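You operate a simulated robot arm through the tools that you are given. There is no shell and no other tool.

You are at the controls of a simulated robot arm. One attempt, no reset.

## Task
Stop the fan, squeegee the puddle away, then slide the blue tray over.
Fine: the tray ends where the puddle was; squeegee back. Set down upright: squeegee. What is to be rubbed or washed off counts as gone when no trace of it is left.
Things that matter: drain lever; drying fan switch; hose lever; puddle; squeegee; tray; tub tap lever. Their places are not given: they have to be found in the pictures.

Only the result counts: the job must be done as asked and must still hold three seconds after the hand-in. Knocking over, shifting, dropping, spilling or breaking anything else fails it.

## Robot
A 7-joint arm with a two-finger parallel gripper, fixed in place. Base frame: the origin is at the foot of the arm, x ahead of it, y to its left, z up. Lengths are in mm, angles in degrees, forces in N, time in s.
With the tool pointing down near the work surface it reaches from about 420 to 900 mm from the base axis. Its first joint turns from -143.0 to 143.0 degrees. Payload 3 kg.
The TCP is the grasp point between the finger pads, 30 mm short of the fingertips. In the tool frame z runs along the fingers and y along their closing line. The gripper opens to 94 mm. The fingers are 28 mm wide and 10 mm thick; the gripper's body (50 by 96 mm) begins 55 mm behind the TCP.
Orientation is that of the tool frame in the base frame, as a unit quaternion [x, y, z, w]. With the fingers straight down and closing along the base's y, the tool's x points along the base's -x, its y along +y and its z along -z.

## Interface
- The arm moves only by the tool apply_moves. Its argument "commands" is one flat list of numbers, 7 for each row, row after row: the turn, a rotation vector about the tool's x, y, z in degrees, then the shift along the tool's x, y, z in cm, then the opening in per cent of the stroke, from 0 (shut) to 100 (fully open). In form: [ax, ay, az, dx, dy, dz, grip, ax, ay, az, dx, dy, dz, grip, ...]. A call has 1 to 20 rows; each row shifts and turns the commanded pose from where the row before left it, along the tool's axes as they then stand. Each row takes 0.2 s and may step no farther than 50 mm and 8.6 degrees from the row before; otherwise, or with a gripper value out of range, the whole call is refused. Where a pose cannot be reached the arm comes as near as it can. A force on the tool above 90 N (or 10 N above the force at the start of the call, whichever is more), or a blocked arm, ends the call early, and 0.2 s more pass. The fingers move at their own pace (about 72 mm/s each) and stop on an object; they squeeze with about 28 N. The grip force told is the motor's: it shows also when the fingers shut on nothing. Time passes only in rows, and 0.2 s behind the last, so rows that do not move let the fingers close. It gives the time, the measured TCP pose, the force on the tool (base axes), the opening and the grip force at its end, in the units of the frame above (readings bear some noise), with the torque about the TCP (base axes, N m) and any sound that the robot's microphone picked up.
- Cameras (640 x 400 px; columns grow to the right, rows downward): "scene" is fixed at [50.3, -497.9, 1593.7]; the picture's right is [0.76, -0.65, 0.00], its down [-0.50, -0.58, -0.65] and it looks along [0.42, 0.49, -0.76] (base axes); focal length 214 px, centre (320, 200). "wrist" rides on the gripper at [76, 14, -102] in the tool frame; the picture's right is [-0.18, 0.98, 0.00], its down [-0.75, -0.14, -0.64] and it looks along [-0.63, -0.12, 0.77] (tool axes); focal length 243 px, centre (320, 200).
- capture(camera): a new picture of that camera. It takes no simulated time.
- point_at(camera, pixels): for up to 12 pixels [column, row] of the newest picture of that camera ("zoom" is the newest enlarged one), the place [x, y, z] in the base frame of the surface seen there, good to about 2 mm. It takes no simulated time.
- inspect(camera, box): a new picture of the part [left, top, right, bottom] of that camera's present view, enlarged. It takes no simulated time.
- sign_off(): hands the job in; it is judged then, once.

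Open the gripper and draw the arm clear of the work before you hand the job in, unless the task says otherwise.

The tools are called after ">>>" as a command line: name --argument value ..., lists and objects as JSON in quotes. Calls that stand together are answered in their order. apply_moves: Moves the arm, as the interface text tells. Its arguments: {"type":"object","properties":{"commands":{"type":"array","items":{"type":"number"}}},"required":["commands"]} The other tools are called the same way: capture (camera) takes a picture; point_at (camera, pixels) gives the place of the surface under pixels of a picture; inspect (camera, box) takes an enlarged picture of a part of a camera's view; sign_off () hands the job in.

At the start:

```text
time_s: 0.0
ee_pos: [328.8, 560.6, 1185.6]
tcp_rot: [0.0, 1.0, 0.0, 0.0]
force: [0.2, 0.1, -0.3]
moment: [-0.01, 0.02, 0.02]
width: 94.0
finger_force: 0.0
```

scene: 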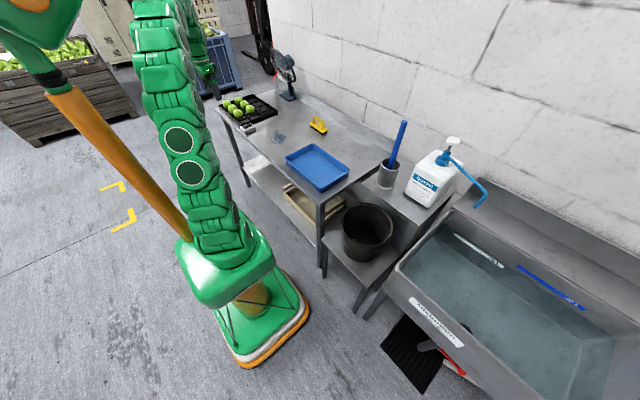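
wrist: 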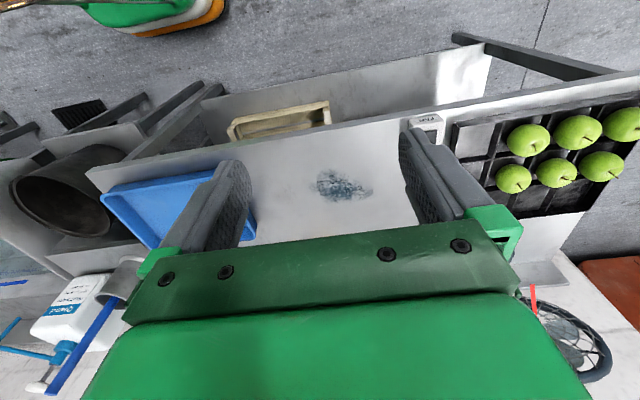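

The scene picture shows the table with a blue tray at (318,167), a yellow squeegee at (318,126), a puddle near (278,136) and a fan at (286,75). I zoom in on these to find the switch and the details.

>>> inspect --camera "scene" --box '[200, 40, 400, 200]'

>>> inspect --camera "wrist" --box '[240, 90, 480, 240]'

>>> inspect --camera "scene" --box '[340, 200, 640, 400]'

```text
2.50 times, centred on (300, 120) of scene
```

zoom: 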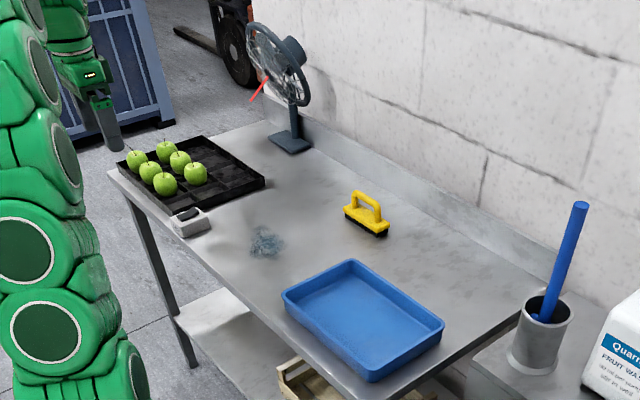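

```text
2.67 times, centred on (360, 165) of wrist
```

zoom: 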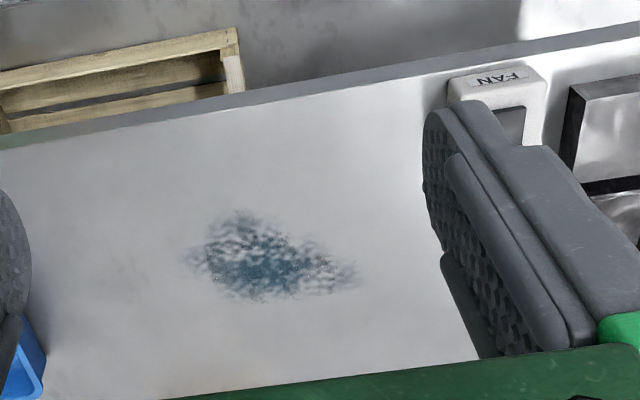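

```text
2.00 times, centred on (490, 300) of scene
```

zoom: 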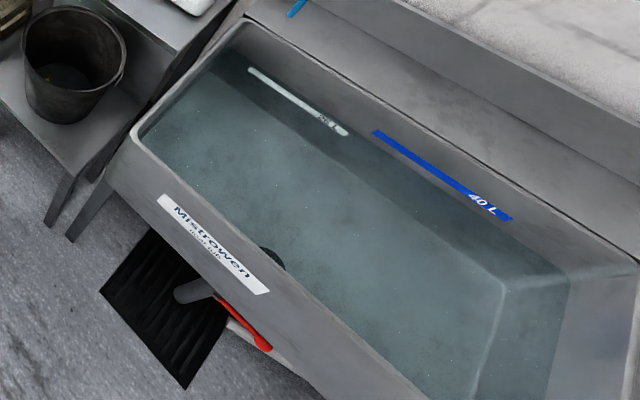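

The fan switch (white box labelled FAN) is at about zoom (190,222), i.e. scene (248,129), and the yellow squeegee at zoom (368,212). I take closer enlargements of each, starting with the switch.

>>> inspect --camera "scene" --box '[228, 104, 292, 144]'

>>> point_at --camera "scene" --pixels '[[248, 129], [248, 126], [278, 136], [318, 126], [318, 119], [300, 140], [340, 140], [290, 160], [318, 167], [320, 190], [350, 168], [314, 145]]'

```text
10.00 times, centred on (260, 124) of scene
```

zoom: 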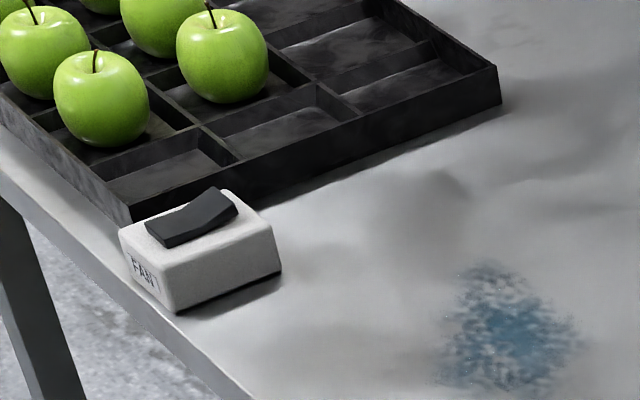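

```text
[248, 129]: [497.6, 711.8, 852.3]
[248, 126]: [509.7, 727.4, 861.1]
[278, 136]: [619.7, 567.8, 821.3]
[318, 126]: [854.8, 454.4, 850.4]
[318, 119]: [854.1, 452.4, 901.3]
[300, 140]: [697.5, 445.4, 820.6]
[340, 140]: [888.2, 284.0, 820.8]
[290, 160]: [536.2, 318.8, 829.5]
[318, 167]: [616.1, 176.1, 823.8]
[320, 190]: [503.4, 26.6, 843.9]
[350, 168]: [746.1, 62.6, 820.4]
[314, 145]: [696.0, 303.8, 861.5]
```

The rocker has its right/near-puddle end raised at zoom (215,205) and its left end at (165,235) lower. I measure the switch's corners and rocker in the zoom.

>>> point_at --camera "zoom" --pixels '[[155, 232], [170, 243], [190, 218], [212, 192], [235, 208], [215, 205], [125, 235], [165, 265], [270, 232], [225, 192], [175, 310], [280, 270]]'

>>> inspect --camera "scene" --box '[296, 106, 344, 142]'

```text
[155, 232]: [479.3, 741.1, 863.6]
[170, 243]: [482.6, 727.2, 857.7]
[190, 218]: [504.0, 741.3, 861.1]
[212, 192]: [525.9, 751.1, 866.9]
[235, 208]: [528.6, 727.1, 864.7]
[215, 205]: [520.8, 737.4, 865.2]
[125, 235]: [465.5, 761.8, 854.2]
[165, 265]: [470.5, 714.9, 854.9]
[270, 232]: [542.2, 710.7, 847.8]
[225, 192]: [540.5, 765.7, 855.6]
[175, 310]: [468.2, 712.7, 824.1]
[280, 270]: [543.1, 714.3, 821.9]
```

```text
11.11 times, centred on (320, 124) of scene
```

zoom: 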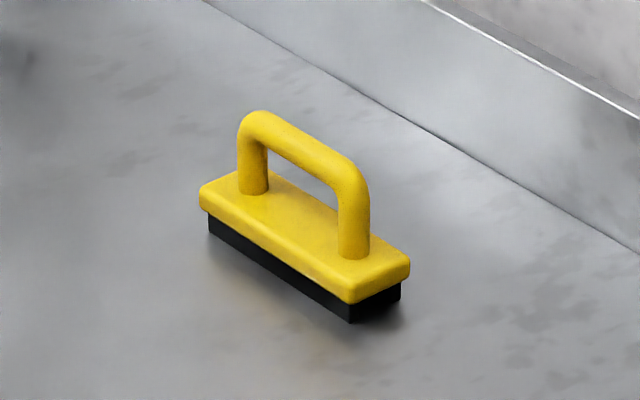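

The squeegee is upright with a handle loop, long axis running from zoom (200,195) to (410,265). I measure its handle and base corners.

>>> point_at --camera "zoom" --pixels '[[262, 113], [350, 170], [300, 138], [252, 185], [355, 250], [202, 190], [350, 292], [408, 262], [350, 318], [210, 230], [270, 175], [400, 298]]'

>>> inspect --camera "scene" --box '[276, 136, 356, 196]'

```text
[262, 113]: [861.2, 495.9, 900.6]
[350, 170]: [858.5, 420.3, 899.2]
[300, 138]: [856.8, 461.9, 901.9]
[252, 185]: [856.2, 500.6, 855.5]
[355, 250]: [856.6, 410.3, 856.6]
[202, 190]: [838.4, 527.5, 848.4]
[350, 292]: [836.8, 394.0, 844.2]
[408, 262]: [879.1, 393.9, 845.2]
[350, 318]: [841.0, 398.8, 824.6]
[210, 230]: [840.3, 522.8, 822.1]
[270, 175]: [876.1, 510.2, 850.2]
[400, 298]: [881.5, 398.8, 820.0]
```

```text
6.67 times, centred on (316, 166) of scene
```

zoom: 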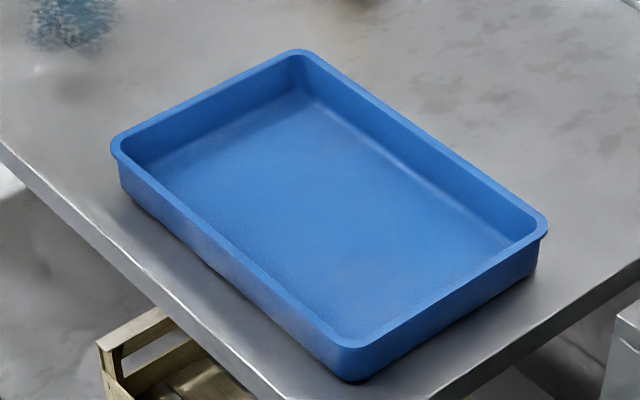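

Squeegee is centred near (859,460), long along y, handle bar at z≈900. I now measure the tray rim corners and table edge in this zoom.

>>> point_at --camera "zoom" --pixels '[[113, 145], [300, 52], [545, 222], [345, 345], [125, 190], [345, 375], [535, 275], [230, 245], [445, 285], [200, 105], [430, 135], [330, 200]]'

>>> inspect --camera "scene" --box '[258, 118, 306, 154]'

```text
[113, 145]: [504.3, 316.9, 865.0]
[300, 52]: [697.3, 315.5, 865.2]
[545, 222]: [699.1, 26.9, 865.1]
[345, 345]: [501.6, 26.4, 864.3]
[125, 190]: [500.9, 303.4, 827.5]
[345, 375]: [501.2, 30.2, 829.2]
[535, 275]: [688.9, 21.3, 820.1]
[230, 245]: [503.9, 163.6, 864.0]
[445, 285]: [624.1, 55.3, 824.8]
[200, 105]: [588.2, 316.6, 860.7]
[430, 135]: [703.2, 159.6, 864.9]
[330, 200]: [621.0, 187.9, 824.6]
```

```text
11.11 times, centred on (282, 136) of scene
```

zoom: 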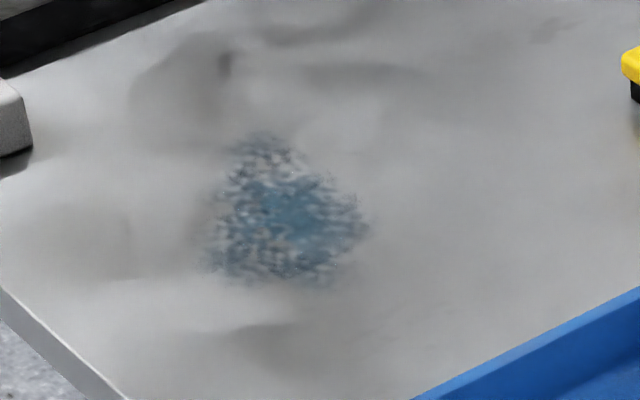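

The puddle spans zoom columns 205–370, rows 135–285. I measure its outline, and the crate of apples near it.

>>> point_at --camera "zoom" --pixels '[[265, 130], [205, 270], [290, 285], [372, 230], [215, 195], [325, 175], [285, 215], [0, 290], [120, 395], [10, 75], [180, 0], [20, 155]]'

>>> inspect --camera "scene" --box '[210, 40, 322, 120]'

```text
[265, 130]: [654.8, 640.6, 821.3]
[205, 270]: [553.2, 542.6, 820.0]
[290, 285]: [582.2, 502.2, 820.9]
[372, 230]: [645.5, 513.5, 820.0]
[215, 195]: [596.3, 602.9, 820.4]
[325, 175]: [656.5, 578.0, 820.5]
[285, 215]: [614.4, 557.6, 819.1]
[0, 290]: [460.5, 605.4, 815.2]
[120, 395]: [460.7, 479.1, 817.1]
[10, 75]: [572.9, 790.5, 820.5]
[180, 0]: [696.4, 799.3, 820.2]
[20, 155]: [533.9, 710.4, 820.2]
```

```text
5.00 times, centred on (266, 80) of scene
```

zoom: 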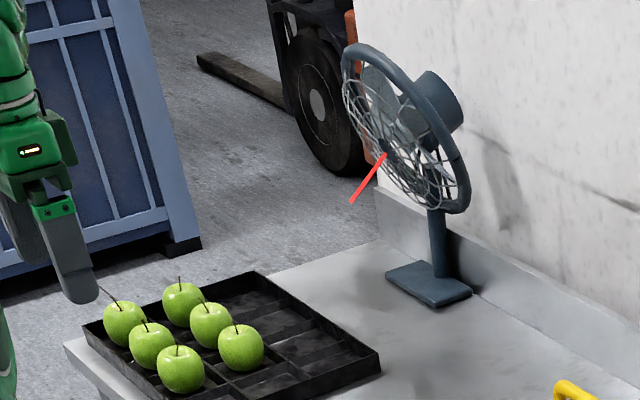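

I measure the crate's near edge and the fan's base with its ribbon in this zoom.

>>> point_at --camera "zoom" --pixels '[[380, 358], [258, 273], [84, 325], [378, 375], [440, 305], [388, 272], [470, 290], [350, 60], [455, 210], [440, 90], [240, 395], [350, 202]]'

>>> inspect --camera "scene" --box '[236, 116, 268, 136]'

```text
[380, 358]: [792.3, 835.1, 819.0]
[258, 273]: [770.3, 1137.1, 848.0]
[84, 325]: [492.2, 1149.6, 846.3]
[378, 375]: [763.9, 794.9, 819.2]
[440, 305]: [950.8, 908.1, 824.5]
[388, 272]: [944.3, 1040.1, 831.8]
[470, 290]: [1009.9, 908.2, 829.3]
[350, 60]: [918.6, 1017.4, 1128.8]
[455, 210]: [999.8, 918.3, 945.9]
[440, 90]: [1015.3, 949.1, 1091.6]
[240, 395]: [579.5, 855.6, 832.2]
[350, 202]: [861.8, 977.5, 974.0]
```

```text
16.00 times, centred on (252, 126) of scene
```

zoom: 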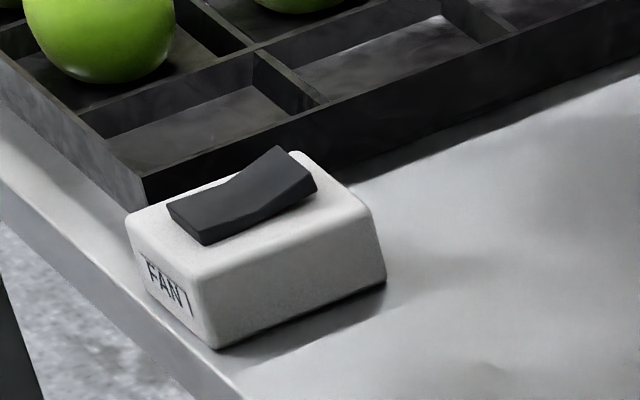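

The rocker is V-shaped; its far end at zoom (285,165) stands higher. I measure points along it to decide which end is pressed now.

>>> point_at --camera "zoom" --pixels '[[170, 208], [204, 243], [190, 225], [205, 215], [225, 205], [245, 195], [265, 183], [285, 170], [300, 175], [315, 187], [278, 148], [255, 245]]'

>>> capture --camera "wrist"

```text
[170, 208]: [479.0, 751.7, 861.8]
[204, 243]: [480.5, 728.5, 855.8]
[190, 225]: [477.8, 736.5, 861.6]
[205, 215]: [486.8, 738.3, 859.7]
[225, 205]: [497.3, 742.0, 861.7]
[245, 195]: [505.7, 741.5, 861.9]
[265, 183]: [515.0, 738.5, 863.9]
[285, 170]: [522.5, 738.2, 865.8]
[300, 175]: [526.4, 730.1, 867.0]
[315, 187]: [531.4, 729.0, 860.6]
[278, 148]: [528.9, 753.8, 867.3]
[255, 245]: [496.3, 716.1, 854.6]
```

```text
taken
```

wrist: 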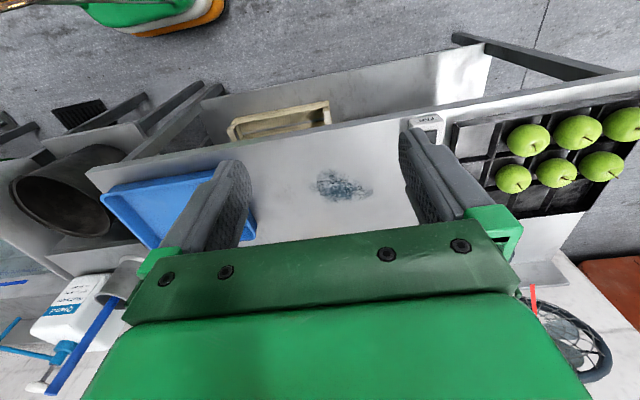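

Heights along the rocker: near end (x≈480) z≈860, far end (x≈527) z≈867, so the far end is the raised one and must be pressed at about (526,741). I close the fingers and move to 50 mm above it.

>>> apply_moves --commands '[0, 0, 0, -2.46, 2.25, 3.0, 0, 0, 0, 0, -2.46, 2.25, 3.0, 0, 0, 0, 0, -2.46, 2.25, 3.0, 0, 0, 0, 0, -2.46, 2.25, 3.0, 0, 0, 0, 0, -2.46, 2.25, 3.0, 0, 0, 0, 0, -2.46, 2.25, 3.0, 0, 0, 0, 0, -2.46, 2.25, 3.0, 0, 0, 0, 0, -2.46, 2.25, 3.0, 0, 0, 0, 0, 0, 0, 0, 0, 0, 0, 0, 0, 0, 0, 0]'

```text
time_s: 2.2
ee_pos: [507.8, 721.5, 953.2]
tcp_rot: [0.0, 1.0, 0.0, 0.0]
force: [-0.1, -0.3, -0.3]
moment: [0.01, 0.01, -0.02]
width: 0.0
finger_force: 28.2
out of reach, approached as far as the arm can: row 8
```

The arm stopped at radius 882 mm, short of the switch, so a vertical tool will not reach. I tilt the tool outward by 21° to bring the wrist closer and read the pose.

>>> apply_moves --commands '[-5.73, -4.03, 0, 0, 0, 0, 0, -5.73, -4.03, 0, 0, 0, 0, 0, -5.73, -4.03, 0, 0, 0, 0, 0, 0, 0, 0, 0, 0, 0, 0]'

```text
time_s: 3.2
ee_pos: [507.3, 721.5, 951.3]
tcp_rot: [-0.001, 0.983, 0.15, 0.105]
force: [-0.3, 0.6, -0.2]
moment: [-0.04, -0.05, -0.01]
width: 0.1
finger_force: 28.6
```

The tilt worked with the TCP held at (507,721,951). I now move to just above the raised end, TCP about (518,738,910), tip still some 10 mm over the rocker.

>>> apply_moves --commands '[0, 0, 0, -0.074, 0.167, 2.26, 0, 0, 0, 0, -0.074, 0.167, 2.26, 0, 0, 0, 0, 0, 0, 0, 0]'

>>> inspect --camera "scene" --box '[220, 96, 284, 136]'

>>> capture --camera "wrist"

```text
time_s: 4.0
ee_pos: [519.0, 740.2, 910.3]
tcp_rot: [0.0, 0.983, 0.149, 0.105]
force: [0.2, 0.3, 0.6]
moment: [0.03, 0.02, 0.04]
width: 0.0
finger_force: 28.1
```

```text
10.00 times, centred on (252, 116) of scene
```

zoom: 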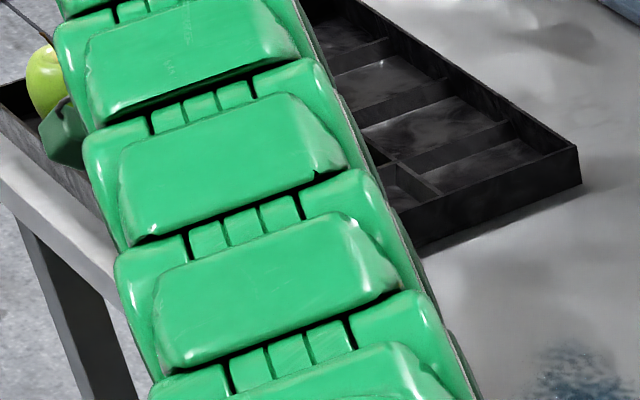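

```text
taken
```

wrist: 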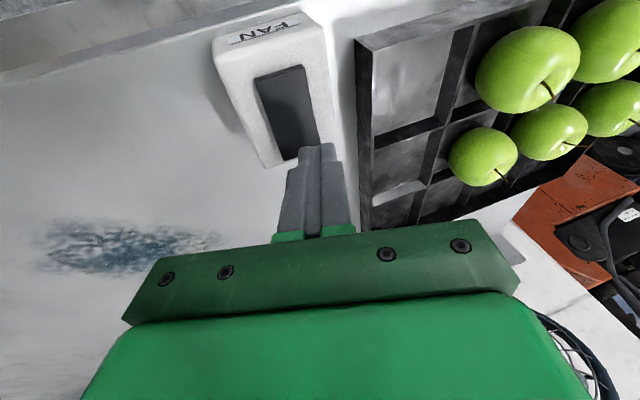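

The closed fingertips at (317,148) hang over the far end of the rocker, slightly to the crate side. I shift 5 mm in -y and lower in 2 mm steps, watching force and sound.

>>> apply_moves --commands '[0, 0, 0, 0.046, -0.566, 0.132, 0, 0, 0, 0, 0.041, -0.059, 0.187, 0, 0, 0, 0, 0.041, -0.059, 0.187, 0, 0, 0, 0, 0.041, -0.059, 0.187, 0]'

>>> inspect --camera "wrist" --box '[200, 0, 440, 200]'

```text
time_s: 5.0
ee_pos: [519.3, 733.7, 900.9]
tcp_rot: [-0.001, 0.983, 0.149, 0.105]
force: [-0.5, 0.1, -0.5]
moment: [0.01, 0.03, 0.01]
width: 0.1
finger_force: 28.2
```

```text
2.00 times, centred on (320, 100) of wrist
```

zoom: 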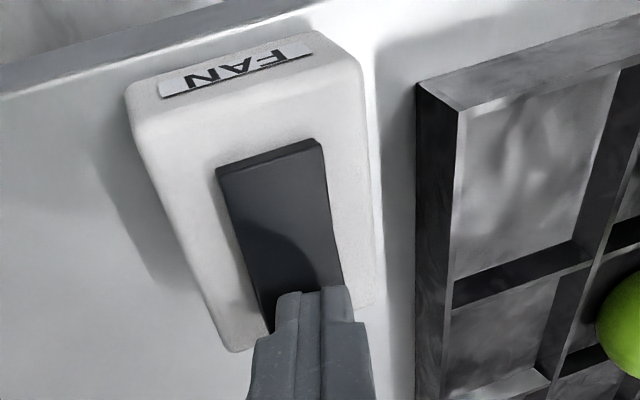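

No contact force yet and the fingertips are centred over the rocker's far end. I keep lowering in 2 mm steps.

>>> apply_moves --commands '[0, 0, 0, 0.041, -0.059, 0.187, 0, 0, 0, 0, 0.041, -0.059, 0.187, 0, 0, 0, 0, 0.041, -0.059, 0.187, 0]'

```text
time_s: 5.8
ee_pos: [518.6, 733.7, 896.6]
tcp_rot: [0.0, 0.983, 0.151, 0.107]
force: [-4.5, -15.1, 48.0]
moment: [-0.46, 0.51, 0.07]
width: 0.0
finger_force: 27.3
```

Contact: 48 N upward at TCP z 896.6, no sound told yet. I look at the rocker before pressing further.

>>> inspect --camera "wrist" --box '[200, 0, 440, 200]'

>>> inspect --camera "scene" --box '[210, 40, 322, 120]'

```text
2.00 times, centred on (320, 100) of wrist
```

zoom: 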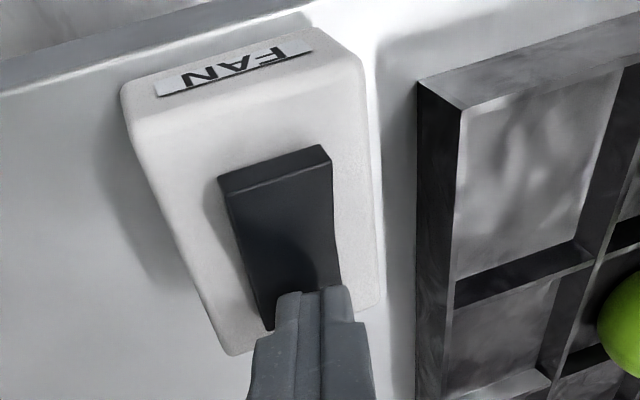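

```text
5.00 times, centred on (266, 80) of scene
```

zoom: 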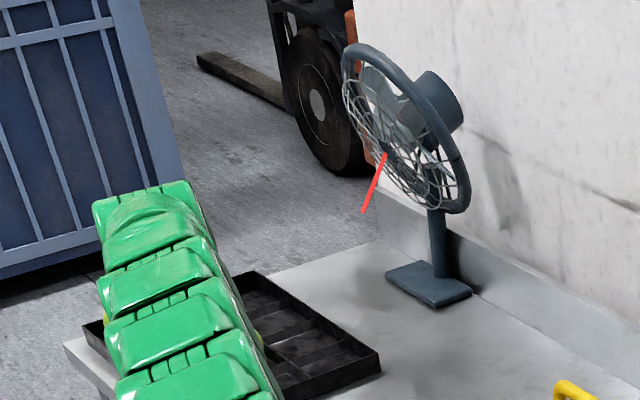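

The rocker's near end now stands up (its end face shows at zoom (275,165)) and the fan's ribbon has begun to drop. I lift off and check that both stay that way.

>>> apply_moves --commands '[0, 0, 0, -0.413, 0.59, -1.866, 0, 0, 0, 0, -0.826, 1.18, -3.73, 0, 0, 0, 0, -0.826, 1.18, -3.73, 0, 0, 0, 0, 0, 0, 0, 50, 0, 0, 0, 0, 0, 0, 100]'

>>> inspect --camera "scene" --box '[210, 40, 322, 120]'

>>> capture --camera "wrist"

```text
time_s: 7.0
ee_pos: [520.0, 734.6, 993.3]
tcp_rot: [0.0, 0.983, 0.148, 0.105]
force: [0.4, -0.4, 0.5]
moment: [0.04, -0.01, -0.05]
width: 80.1
finger_force: 0.1
```

```text
5.00 times, centred on (266, 80) of scene
```

zoom: 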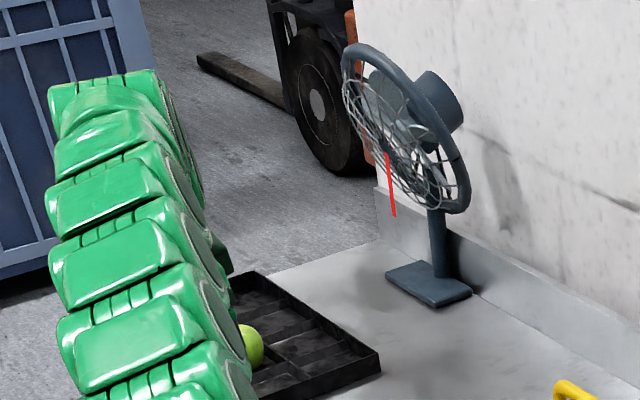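

```text
taken
```

wrist: 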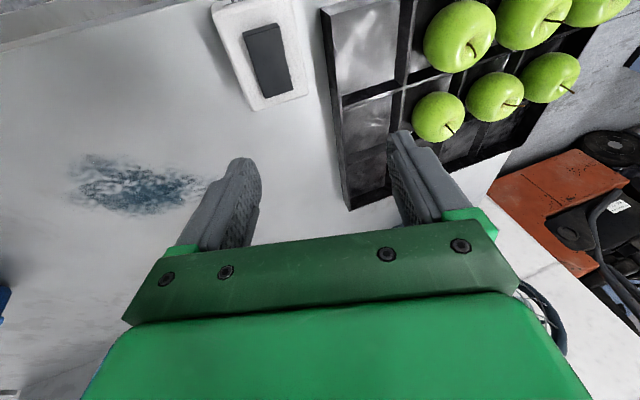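

The ribbon at zoom (392,185) now hangs straight down: the fan is stopped. Next I move away to about (660,480,1050) and bring the tool upright, gripper open, ready to go for the squeegee.

>>> apply_moves --commands '[0, 0, 0, -2.24, -3.29, -1.41, 100, 0, 0, 0, -2.24, -3.29, -1.41, 100, 0, 0, 0, -2.24, -3.29, -1.41, 100, 0, 0, 0, -2.24, -3.29, -1.41, 100, 0, 0, 0, -2.24, -3.29, -1.41, 100, 0, 0, 0, -2.24, -3.29, -1.41, 100, 0, 0, 0, -2.24, -3.29, -1.41, 100, 5.73, 4.03, 0, 0, 0, 0, 100, 5.73, 4.03, 0, 0, 0, 0, 100, 5.73, 4.03, 0, 0, 0, 0, 100]'

>>> capture --camera "wrist"

```text
time_s: 9.2
ee_pos: [658.3, 480.5, 1051.0]
tcp_rot: [0.0, 1.0, 0.0, -0.001]
force: [0.0, -0.2, 0.3]
moment: [0.03, -0.01, 0.01]
width: 94.2
finger_force: 0.1
```

```text
taken
```

wrist: 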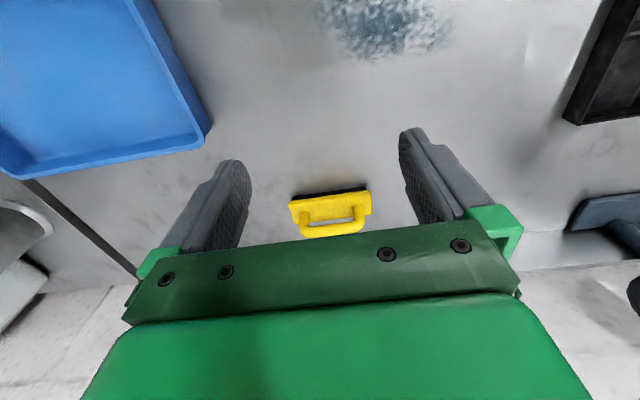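

The tool is upright at (658,480,1051) and the squeegee shows at wrist (330,210). I turn the tool -90° about its axis so the fingers close along x, then tilt it 30° outward in +x.

>>> apply_moves --commands '[0, 0, -8.1818, 0, 0, 0, 100, 0, 0, -8.1818, 0, 0, 0, 100, 0, 0, -8.1818, 0, 0, 0, 100, 0, 0, -8.1818, 0, 0, 0, 100, 0, 0, -8.1818, 0, 0, 0, 100, 0, 0, -8.1818, 0, 0, 0, 100, 0, 0, -8.1818, 0, 0, 0, 100, 0, 0, -8.1818, 0, 0, 0, 100, 0, 0, -8.1818, 0, 0, 0, 100, 0, 0, -8.1818, 0, 0, 0, 100, 0, 0, -8.1818, 0, 0, 0, 100, 7.5, 0, 0, 0, 0, 0, 100, 7.5, 0, 0, 0, 0, 0, 100, 7.5, 0, 0, 0, 0, 0, 100, 7.5, 0, 0, 0, 0, 0, 100]'

>>> capture --camera "wrist"

>>> capture --camera "scene"

```text
time_s: 12.4
ee_pos: [659.3, 481.2, 1052.2]
tcp_rot: [0.683, -0.682, 0.184, -0.184]
force: [-0.4, -0.2, 0.6]
moment: [-0.01, -0.04, -0.01]
width: 93.8
finger_force: 0.1
```

```text
taken
```

wrist: 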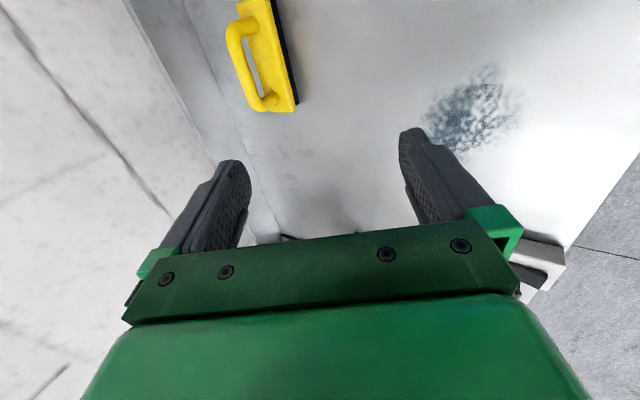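

```text
taken
```

scene: 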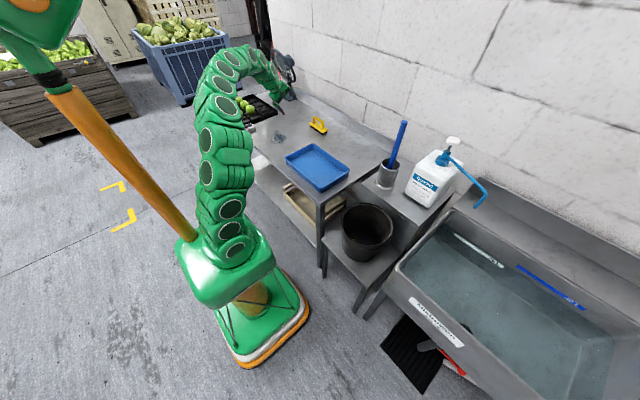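

The tool now closes along x with 30° tilt (z axis about (0.50,0,-0.86)). I partly close to 40 mm and move to a pre-grasp point about 60 mm back from the handle bar along the approach line.

>>> apply_moves --commands '[0, 0, 0, 0.43, -1.84, 3.38, 43, 0, 0, 0, 0.43, -1.84, 3.38, 43, 0, 0, 0, 0.43, -1.84, 3.38, 43, 0, 0, 0, 0.43, -1.84, 3.38, 43, 0, 0, 0, 0.43, -1.84, 3.38, 43, 0, 0, 0, 0, 0, 0, 43]'

>>> capture --camera "wrist"

>>> inspect --camera "scene" --box '[280, 90, 360, 140]'

```text
time_s: 13.8
ee_pos: [820.8, 460.3, 950.8]
tcp_rot: [0.683, -0.682, 0.184, -0.184]
force: [0.7, 0.2, 0.0]
moment: [-0.01, -0.05, -0.01]
width: 40.2
finger_force: 0.1
```

```text
taken
```

wrist: 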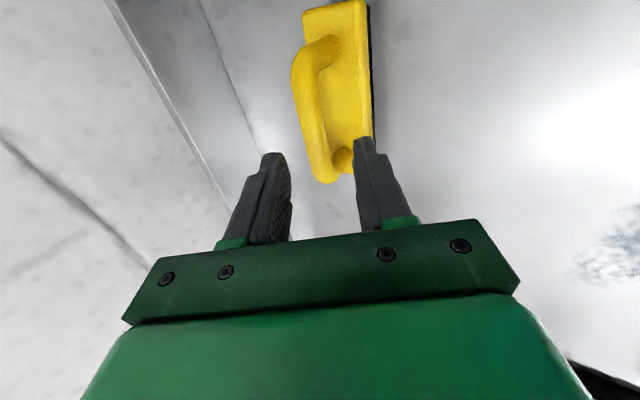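

```text
8.00 times, centred on (320, 115) of scene
```

zoom: 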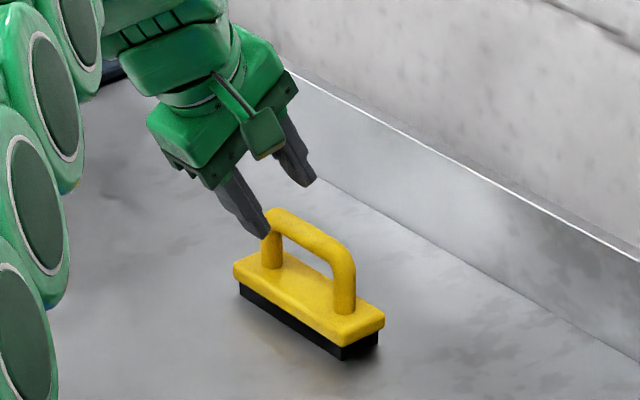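

The open fingers straddle the line of the handle bar (bar at wrist (312,110), fingers at 270 and 370). I advance 60 mm along the approach line to the bar.

>>> apply_moves --commands '[0, 0, 0, 0, -0.117, 2.0, 43, 0, 0, 0, 0, -0.117, 2.0, 43, 0, 0, 0, 0, -0.117, 2.0, 43, 0, 0, 0, 0, 0, 0, 43]'

>>> capture --camera "wrist"

>>> inspect --camera "scene" --box '[290, 100, 346, 135]'

```text
time_s: 14.8
ee_pos: [856.9, 456.7, 901.0]
tcp_rot: [-0.683, 0.683, -0.183, 0.183]
force: [-0.5, -0.8, 0.3]
moment: [-0.01, 0.02, 0.02]
width: 40.2
finger_force: 0.2
```

```text
taken
```

wrist: 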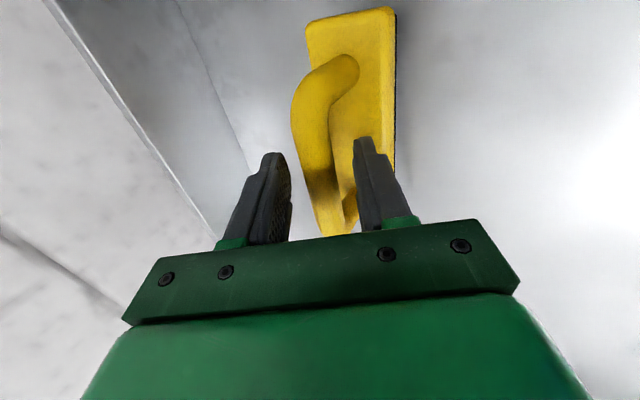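

```text
11.43 times, centred on (318, 118) of scene
```

zoom: 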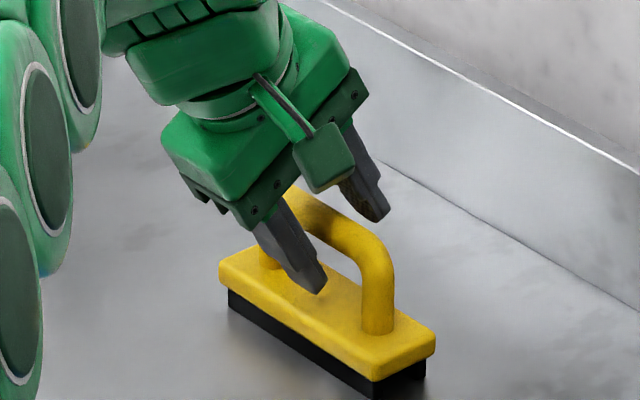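

The bar lies between the fingers mid-handle, no contact force. I close the gripper on it.

>>> apply_moves --commands '[0, 0, 0, 0, 0, 0, 25, 0, 0, 0, 0, 0, 0, 15, 0, 0, 0, 0, 0, 0, 0, 0, 0, 0, 0, 0, 0, 0, 0, 0, 0, 0, 0, 0, 0]'

>>> inspect --camera "scene" --box '[290, 100, 346, 135]'

```text
time_s: 16.0
ee_pos: [856.3, 458.1, 900.4]
tcp_rot: [-0.683, 0.683, -0.183, 0.183]
force: [0.2, -0.3, -0.8]
moment: [-0.02, 0.01, -0.01]
width: 17.1
finger_force: 28.2
```

```text
11.43 times, centred on (318, 118) of scene
```

zoom: 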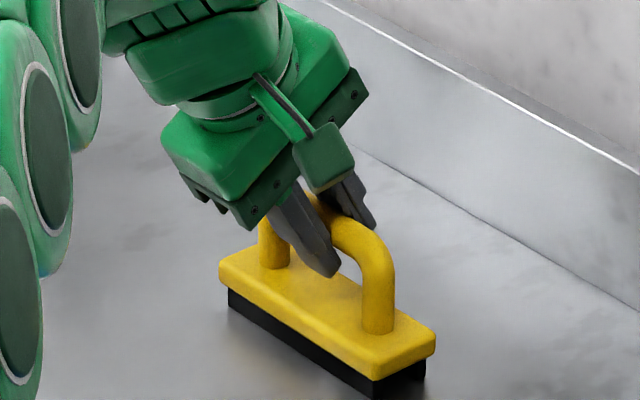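

Grip is firm at 17.1 mm with the squeegee unmoved; grasp TCP (856,458,900) is the place to bring it back to. I lift 20 mm and check how it hangs.

>>> apply_moves --commands '[0, 0, 0, 0, -0.502, -0.863, 0, 0, 0, 0, 0, -0.502, -0.863, 0, 0, 0, 0, 0, 0, 0, 0]'

>>> inspect --camera "scene" --box '[290, 95, 346, 130]'

```text
time_s: 16.8
ee_pos: [853.5, 459.6, 920.5]
tcp_rot: [0.683, -0.683, 0.182, -0.183]
force: [0.3, 0.2, -1.9]
moment: [0.04, 0.01, -0.02]
width: 17.2
finger_force: 28.1
```

```text
11.43 times, centred on (318, 112) of scene
```

zoom: 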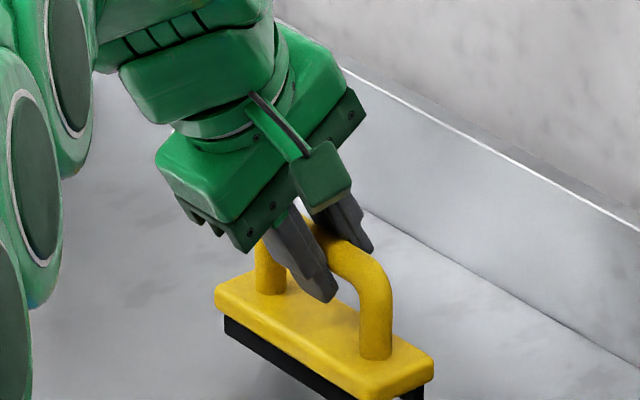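

The squeegee lifted cleanly (about 2 N). I check that its base is level by measuring points on its top face in this zoom.

>>> point_at --camera "zoom" --pixels '[[222, 288], [372, 378], [425, 362], [345, 340], [240, 275], [405, 352], [300, 345], [375, 340]]'

```text
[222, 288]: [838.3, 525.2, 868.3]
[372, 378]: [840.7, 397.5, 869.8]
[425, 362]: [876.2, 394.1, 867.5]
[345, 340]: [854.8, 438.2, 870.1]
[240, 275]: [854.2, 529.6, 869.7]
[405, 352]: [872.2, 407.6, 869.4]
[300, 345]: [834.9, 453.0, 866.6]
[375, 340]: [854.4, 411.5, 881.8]
```

The base is level (all points near z 869). I carry it to above the far side of the puddle, about TCP (717,530,935), before lowering.

>>> apply_moves --commands '[0, 0, 0, -0.588, 0.92, -0.675, 0, 0, 0, 0, -1.177, 1.843, -1.35, 0, 0, 0, 0, -1.177, 1.843, -1.35, 0, 0, 0, 0, -1.177, 1.843, -1.35, 0, 0, 0, 0, -1.177, 1.843, -1.35, 0, 0, 0, 0, -1.177, 1.843, -1.35, 0, 0, 0, 0, -0.588, 0.92, -0.675, 0, 0, 0, 0, 0, 0, 0, 0]'

>>> inspect --camera "scene" --box '[250, 90, 346, 150]'

>>> capture --camera "wrist"

```text
time_s: 18.6
ee_pos: [718.7, 528.2, 935.9]
tcp_rot: [-0.683, 0.683, -0.183, 0.184]
force: [-0.4, 0.1, -1.6]
moment: [-0.04, -0.01, -0.03]
width: 17.2
finger_force: 28.4
```

```text
6.67 times, centred on (298, 120) of scene
```

zoom: 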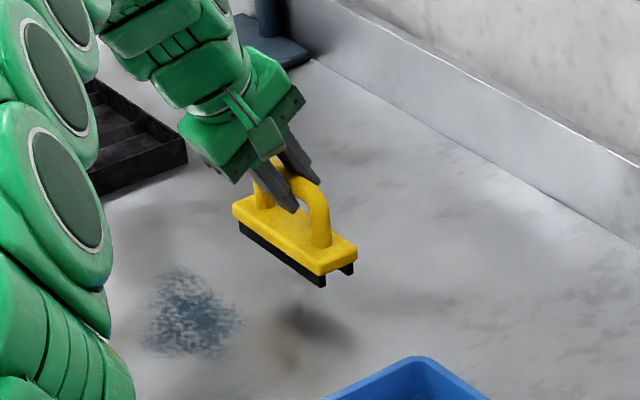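

```text
taken
```

wrist: 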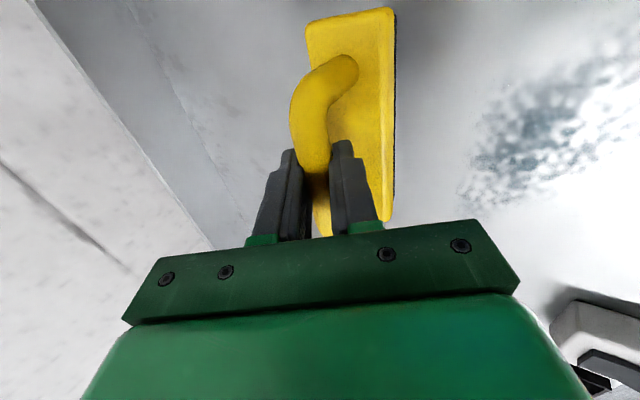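

The squeegee shows two blade strips under its edges, and the puddle spans zoom (140–245, 268–360). I re-measure the puddle outline in this view.

>>> point_at --camera "zoom" --pixels '[[175, 262], [140, 350], [200, 362], [248, 320], [148, 300], [215, 285], [240, 300], [225, 350], [170, 360], [160, 275]]'

```text
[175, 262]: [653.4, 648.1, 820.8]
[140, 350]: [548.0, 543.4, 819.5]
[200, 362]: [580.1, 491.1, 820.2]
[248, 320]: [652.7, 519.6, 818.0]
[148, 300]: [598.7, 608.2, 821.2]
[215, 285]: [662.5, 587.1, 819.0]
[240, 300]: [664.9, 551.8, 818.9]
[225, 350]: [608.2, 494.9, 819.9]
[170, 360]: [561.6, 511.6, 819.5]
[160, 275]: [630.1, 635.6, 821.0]
```

The puddle covers roughly x 545–665, y 490–650. I lower the squeegee 33 mm to just above the table on its far side.

>>> apply_moves --commands '[0, 0, 0, 0, 0.58, 0.995, 0, 0, 0, 0, 0, 0.58, 0.995, 0, 0, 0, 0, 0, 0.5, 0.86, 0, 0, 0, 0, 0, 0.05, 0.086, 0, 0, 0, 0, 0, 0.05, 0.086, 0]'

```text
time_s: 19.8
ee_pos: [718.5, 528.0, 900.1]
tcp_rot: [0.683, -0.683, 0.183, -0.182]
force: [0.5, -1.2, 2.5]
moment: [-0.11, -0.08, -0.04]
width: 17.1
finger_force: 28.0
```

Light contact now (force z +2.5 against -1.8 hanging). I press 0.7 mm further and then make the first stroke towards -x in small steps.

>>> apply_moves --commands '[0, 0, 0, 0, 0.035, 0.06, 0, 0, 0, 0, 0, 0.864, -0.502, 0, 0, 0, 0, 0, 0.864, -0.502, 0, 0, 0, 0, 0, 0.864, -0.502, 0]'

>>> inspect --camera "scene" --box '[250, 90, 346, 150]'

```text
time_s: 20.8
ee_pos: [688.6, 529.2, 900.6]
tcp_rot: [-0.683, 0.683, -0.183, 0.183]
force: [2.8, 2.0, 5.3]
moment: [-0.18, -0.05, 0.11]
width: 16.9
finger_force: 28.0
```

```text
6.67 times, centred on (298, 120) of scene
```

zoom: 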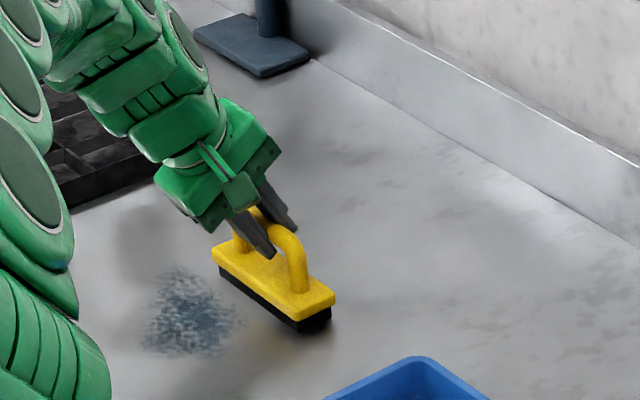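

The blade drags evenly (5 N down, 3 N drag) and stays level. I continue the stroke 168 mm towards -x across the puddle.

>>> apply_moves --commands '[0, 0, 0, 0, 1.21, -0.702, 0, 0, 0, 0, 0, 1.21, -0.702, 0, 0, 0, 0, 0, 1.21, -0.702, 0, 0, 0, 0, 0, 1.21, -0.702, 0, 0, 0, 0, 0, 1.21, -0.702, 0, 0, 0, 0, 0, 1.21, -0.702, 0, 0, 0, 0, 0, 1.21, -0.702, 0, 0, 0, 0, 0, 1.21, -0.702, 0, 0, 0, 0, 0, 1.21, -0.702, 0, 0, 0, 0, 0, 1.21, -0.702, 0, 0, 0, 0, 0, 1.21, -0.702, 0, 0, 0, 0, 0, 1.21, -0.702, 0]'

>>> inspect --camera "scene" --box '[240, 100, 336, 160]'

>>> capture --camera "wrist"

```text
time_s: 23.4
ee_pos: [521.6, 526.8, 898.4]
tcp_rot: [-0.682, 0.684, -0.183, 0.183]
force: [0.4, -0.4, -0.9]
moment: [-0.01, 0.04, -0.04]
width: 17.2
finger_force: 28.3
```

```text
6.67 times, centred on (288, 130) of scene
```

zoom: 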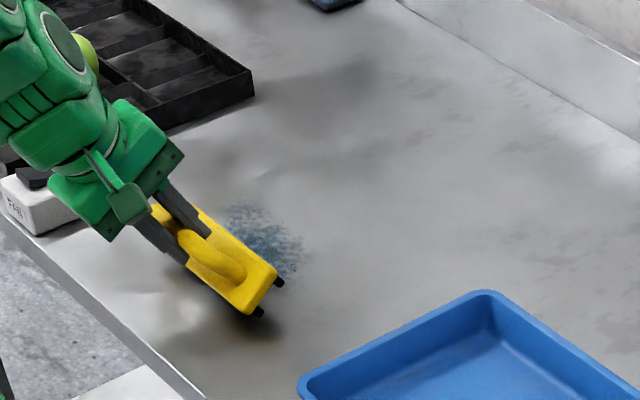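

```text
taken
```

wrist: 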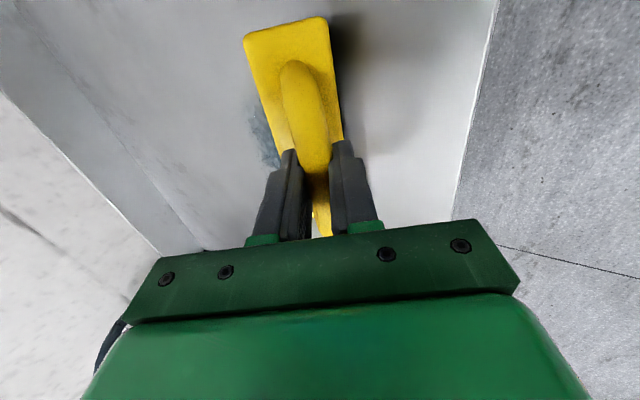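

The force shows no contact and in both views the squeegee has swung about its handle bar in the grip. I measure how far it tilted, and what remains of the puddle near zoom (260,235).

>>> inspect --camera "scene" --box '[246, 120, 294, 150]'

```text
13.33 times, centred on (270, 135) of scene
```

zoom: 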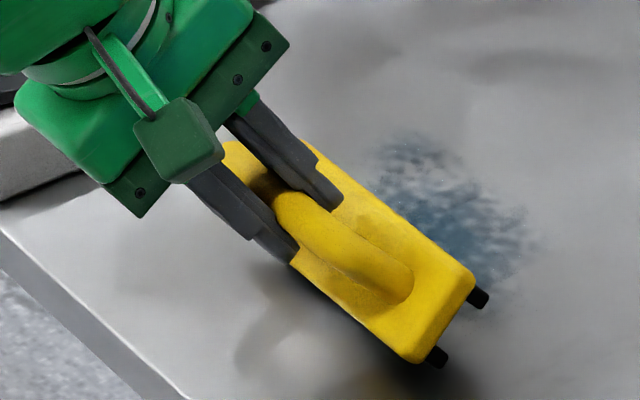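

>>> point_at --camera "zoom" --pixels '[[468, 280], [415, 355], [440, 310], [320, 155], [298, 262], [400, 290], [300, 205], [485, 298], [437, 358], [385, 340], [430, 240]]'

```text
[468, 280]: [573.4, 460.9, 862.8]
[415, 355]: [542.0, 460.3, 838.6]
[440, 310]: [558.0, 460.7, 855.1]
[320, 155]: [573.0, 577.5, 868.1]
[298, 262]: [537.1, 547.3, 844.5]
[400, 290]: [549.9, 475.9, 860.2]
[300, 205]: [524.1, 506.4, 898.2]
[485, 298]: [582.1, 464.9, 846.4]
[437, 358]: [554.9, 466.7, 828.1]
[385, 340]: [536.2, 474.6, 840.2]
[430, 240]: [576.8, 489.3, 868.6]
```

The base has rolled about 38° around the bar, so a light bar grip cannot hold it while dragging. I lift, move clear to about (682,507) and bring the tool vertical, so that the squeegee can be set flat and regripped by its base sides.

>>> apply_moves --commands '[0, 0, 0, 0, -1.13, -1.94, 0, 0, 0, 0, 0, -1.13, -1.94, 0, 0, 0, 0, 0.333, -2.3, 1.333, 0, 0, 0, 0, 0.333, -2.3, 1.333, 0, 0, 0, 0, 0.333, -2.3, 1.333, 0, 0, 0, 0, 0.333, -2.3, 1.333, 0, 0, 0, 0, 0.333, -2.3, 1.333, 0, 0, 0, 0, 0.333, -2.3, 1.333, 0, -6, 0, 0, 0, 0, 0, 0, -6, 0, 0, 0, 0, 0, 0, -6, 0, 0, 0, 0, 0, 0, -6, 0, 0, 0, 0, 0, 0, -6, 0, 0, 0, 0, 0, 0, 0, 0, 0, 0, 0, 0, 0]'

>>> inspect --camera "scene" --box '[240, 90, 336, 150]'

>>> capture --camera "wrist"

```text
time_s: 26.4
ee_pos: [681.4, 509.3, 943.2]
tcp_rot: [0.708, -0.707, 0.0, 0.001]
force: [0.4, 0.3, -1.7]
moment: [0.03, 0.03, -0.01]
width: 17.2
finger_force: 28.5
```

```text
6.67 times, centred on (288, 120) of scene
```

zoom: 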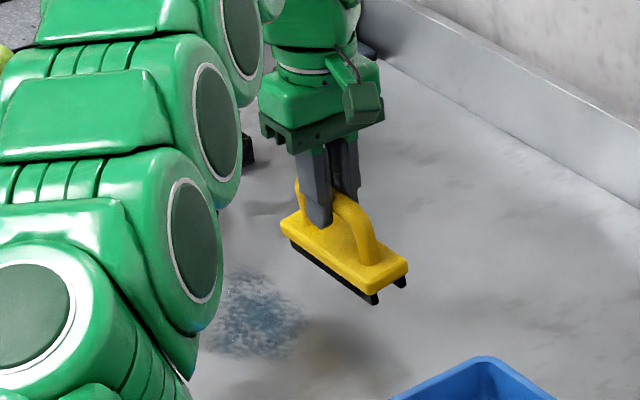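

```text
taken
```

wrist: 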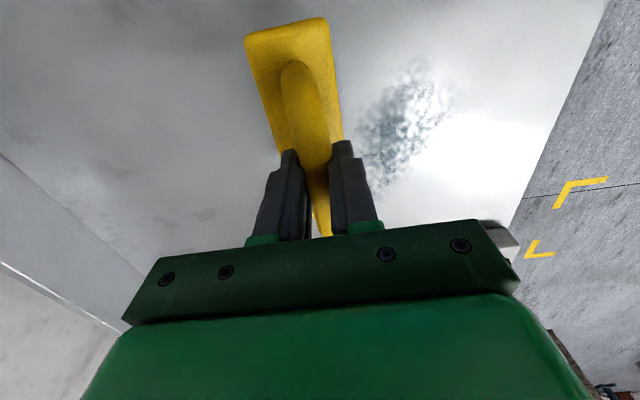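

The tool is vertical; the squeegee hangs near level, and much of the puddle remains at zoom (255,315). I measure the base tilt from its top corners.

>>> inspect --camera "scene" --box '[276, 110, 308, 138]'

```text
14.29 times, centred on (292, 124) of scene
```

zoom: 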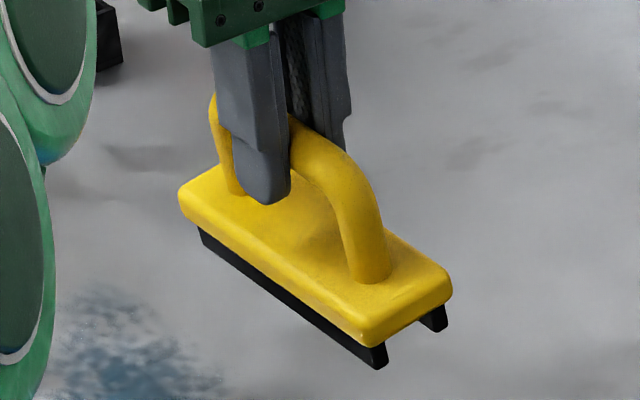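

>>> point_at --camera "zoom" --pixels '[[365, 328], [447, 282], [300, 200], [185, 190], [405, 262], [350, 315], [200, 195], [380, 365], [437, 325], [240, 225], [340, 250]]'

```text
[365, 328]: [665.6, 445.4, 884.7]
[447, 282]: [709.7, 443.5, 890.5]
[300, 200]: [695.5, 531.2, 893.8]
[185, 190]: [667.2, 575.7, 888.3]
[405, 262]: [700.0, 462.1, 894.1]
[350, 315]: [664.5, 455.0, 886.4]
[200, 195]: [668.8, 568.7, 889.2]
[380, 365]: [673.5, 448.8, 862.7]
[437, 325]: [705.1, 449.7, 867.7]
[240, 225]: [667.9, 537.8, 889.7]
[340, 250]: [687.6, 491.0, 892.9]
```

The base is tilted about 8° with its lower blade at z≈863, over clean table at (688,510). I lower 41 mm so it settles flat on the table.

>>> apply_moves --commands '[0, 0, 0, 0, 0, 2.0, 0, 0, 0, 0, 0, 0, 1.4, 0, 0, 0, 0, 0, 0, 0.5, 0, 0, 0, 0, 0, 0, 0.1, 0, 0, 0, 0, 0, 0, 0.1, 0, 0, 0, 0, 0, 0, 0, 0]'

>>> inspect --camera "scene" --box '[270, 110, 318, 140]'

```text
time_s: 27.8
ee_pos: [681.3, 510.3, 903.9]
tcp_rot: [0.707, -0.707, 0.001, -0.001]
force: [2.5, 4.8, 17.4]
moment: [-0.08, -0.08, -0.06]
width: 17.1
finger_force: 28.2
```

```text
13.33 times, centred on (294, 125) of scene
```

zoom: 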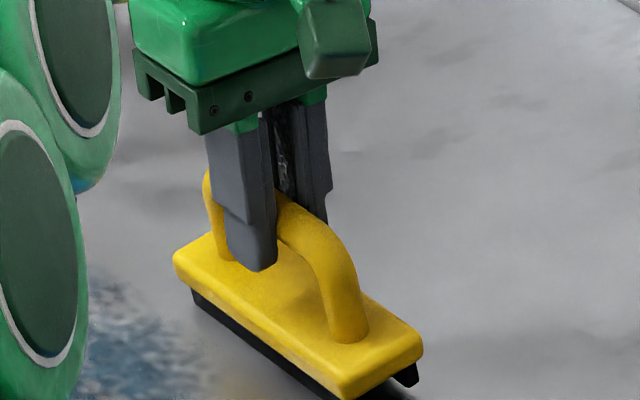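

Contact with 17 N; the front blade bears and the rear is still a few mm up. I ease up 1 mm and open the fingers so it settles flat.

>>> apply_moves --commands '[0, 0, 0, 0, 0, -0.05, 0, 0, 0, 0, 0, 0, 0, 25, 0, 0, 0, 0, 0, 0, 40, 0, 0, 0, 0, 0, 0, 40]'

>>> inspect --camera "scene" --box '[270, 110, 318, 140]'

>>> capture --camera "wrist"

```text
time_s: 28.8
ee_pos: [682.4, 510.3, 903.2]
tcp_rot: [-0.707, 0.707, 0.0, -0.001]
force: [0.5, -0.4, 0.0]
moment: [0.01, 0.0, 0.0]
width: 37.6
finger_force: 0.7
```

```text
13.33 times, centred on (294, 125) of scene
```

zoom: 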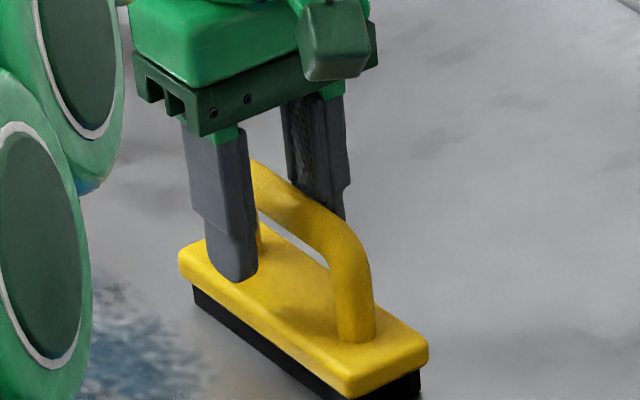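

```text
taken
```

wrist: 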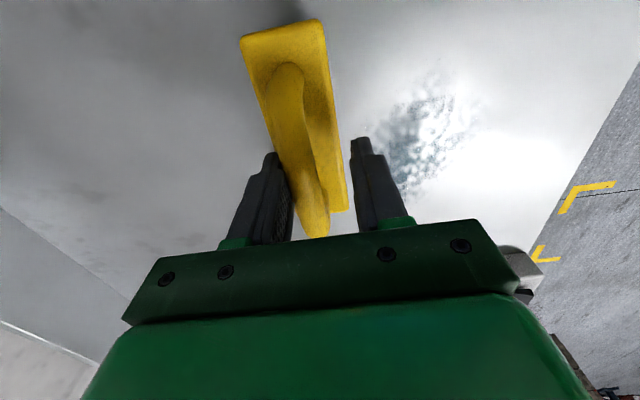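

The squeegee now stands flat on the table. I measure its present corners to plan gripping the base sides.

>>> point_at --camera "zoom" --pixels '[[182, 265], [345, 378], [425, 345], [265, 195], [300, 205], [350, 325], [290, 330], [348, 395], [405, 330], [215, 290]]'

```text
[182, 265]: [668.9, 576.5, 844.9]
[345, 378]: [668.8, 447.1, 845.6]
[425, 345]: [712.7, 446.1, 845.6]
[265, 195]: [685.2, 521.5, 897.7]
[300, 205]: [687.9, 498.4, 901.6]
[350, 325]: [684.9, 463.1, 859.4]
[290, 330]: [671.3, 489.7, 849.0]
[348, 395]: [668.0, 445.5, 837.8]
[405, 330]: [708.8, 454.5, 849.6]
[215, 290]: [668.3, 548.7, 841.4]
```

The base is centred at about (690.5,511.5), x 668–713, top z≈850. I open to 65 mm, centre over it and descend so the fingertips straddle the base sides (TCP z≈860).

>>> apply_moves --commands '[0, 0, 0, 0, 0, 0, 69, 0, 0, 0, 0, -0.4, 0, 69, 0, 0, 0, 0, -0.4, 0, 69, 0, 0, 0, 0, 0, 0, 69, 0, 0, 0, 0, 0, 1.5, 69, 0, 0, 0, 0, 0, 1.5, 69, 0, 0, 0, 0, 0, 1.3, 69, 0, 0, 0, 0, 0, 0, 69]'

>>> inspect --camera "scene" --box '[270, 110, 318, 140]'

>>> capture --camera "wrist"

```text
time_s: 30.6
ee_pos: [690.3, 507.9, 860.7]
tcp_rot: [0.707, -0.707, 0.0, 0.001]
force: [-0.1, -0.5, -0.4]
moment: [0.02, 0.01, 0.0]
width: 64.8
finger_force: 0.1
```

```text
13.33 times, centred on (294, 125) of scene
```

zoom: 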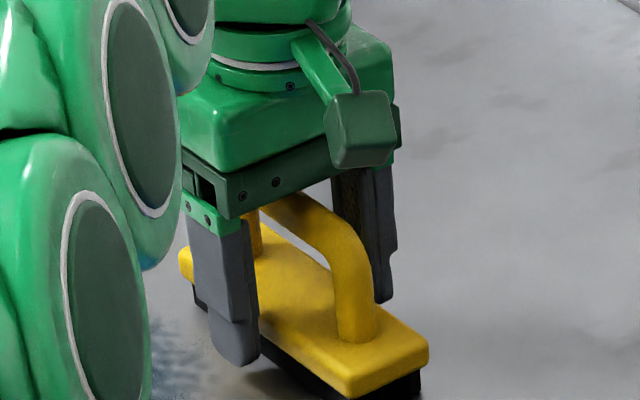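

```text
taken
```

wrist: 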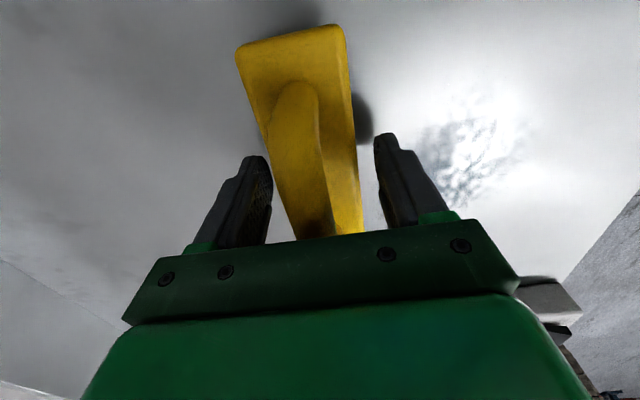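

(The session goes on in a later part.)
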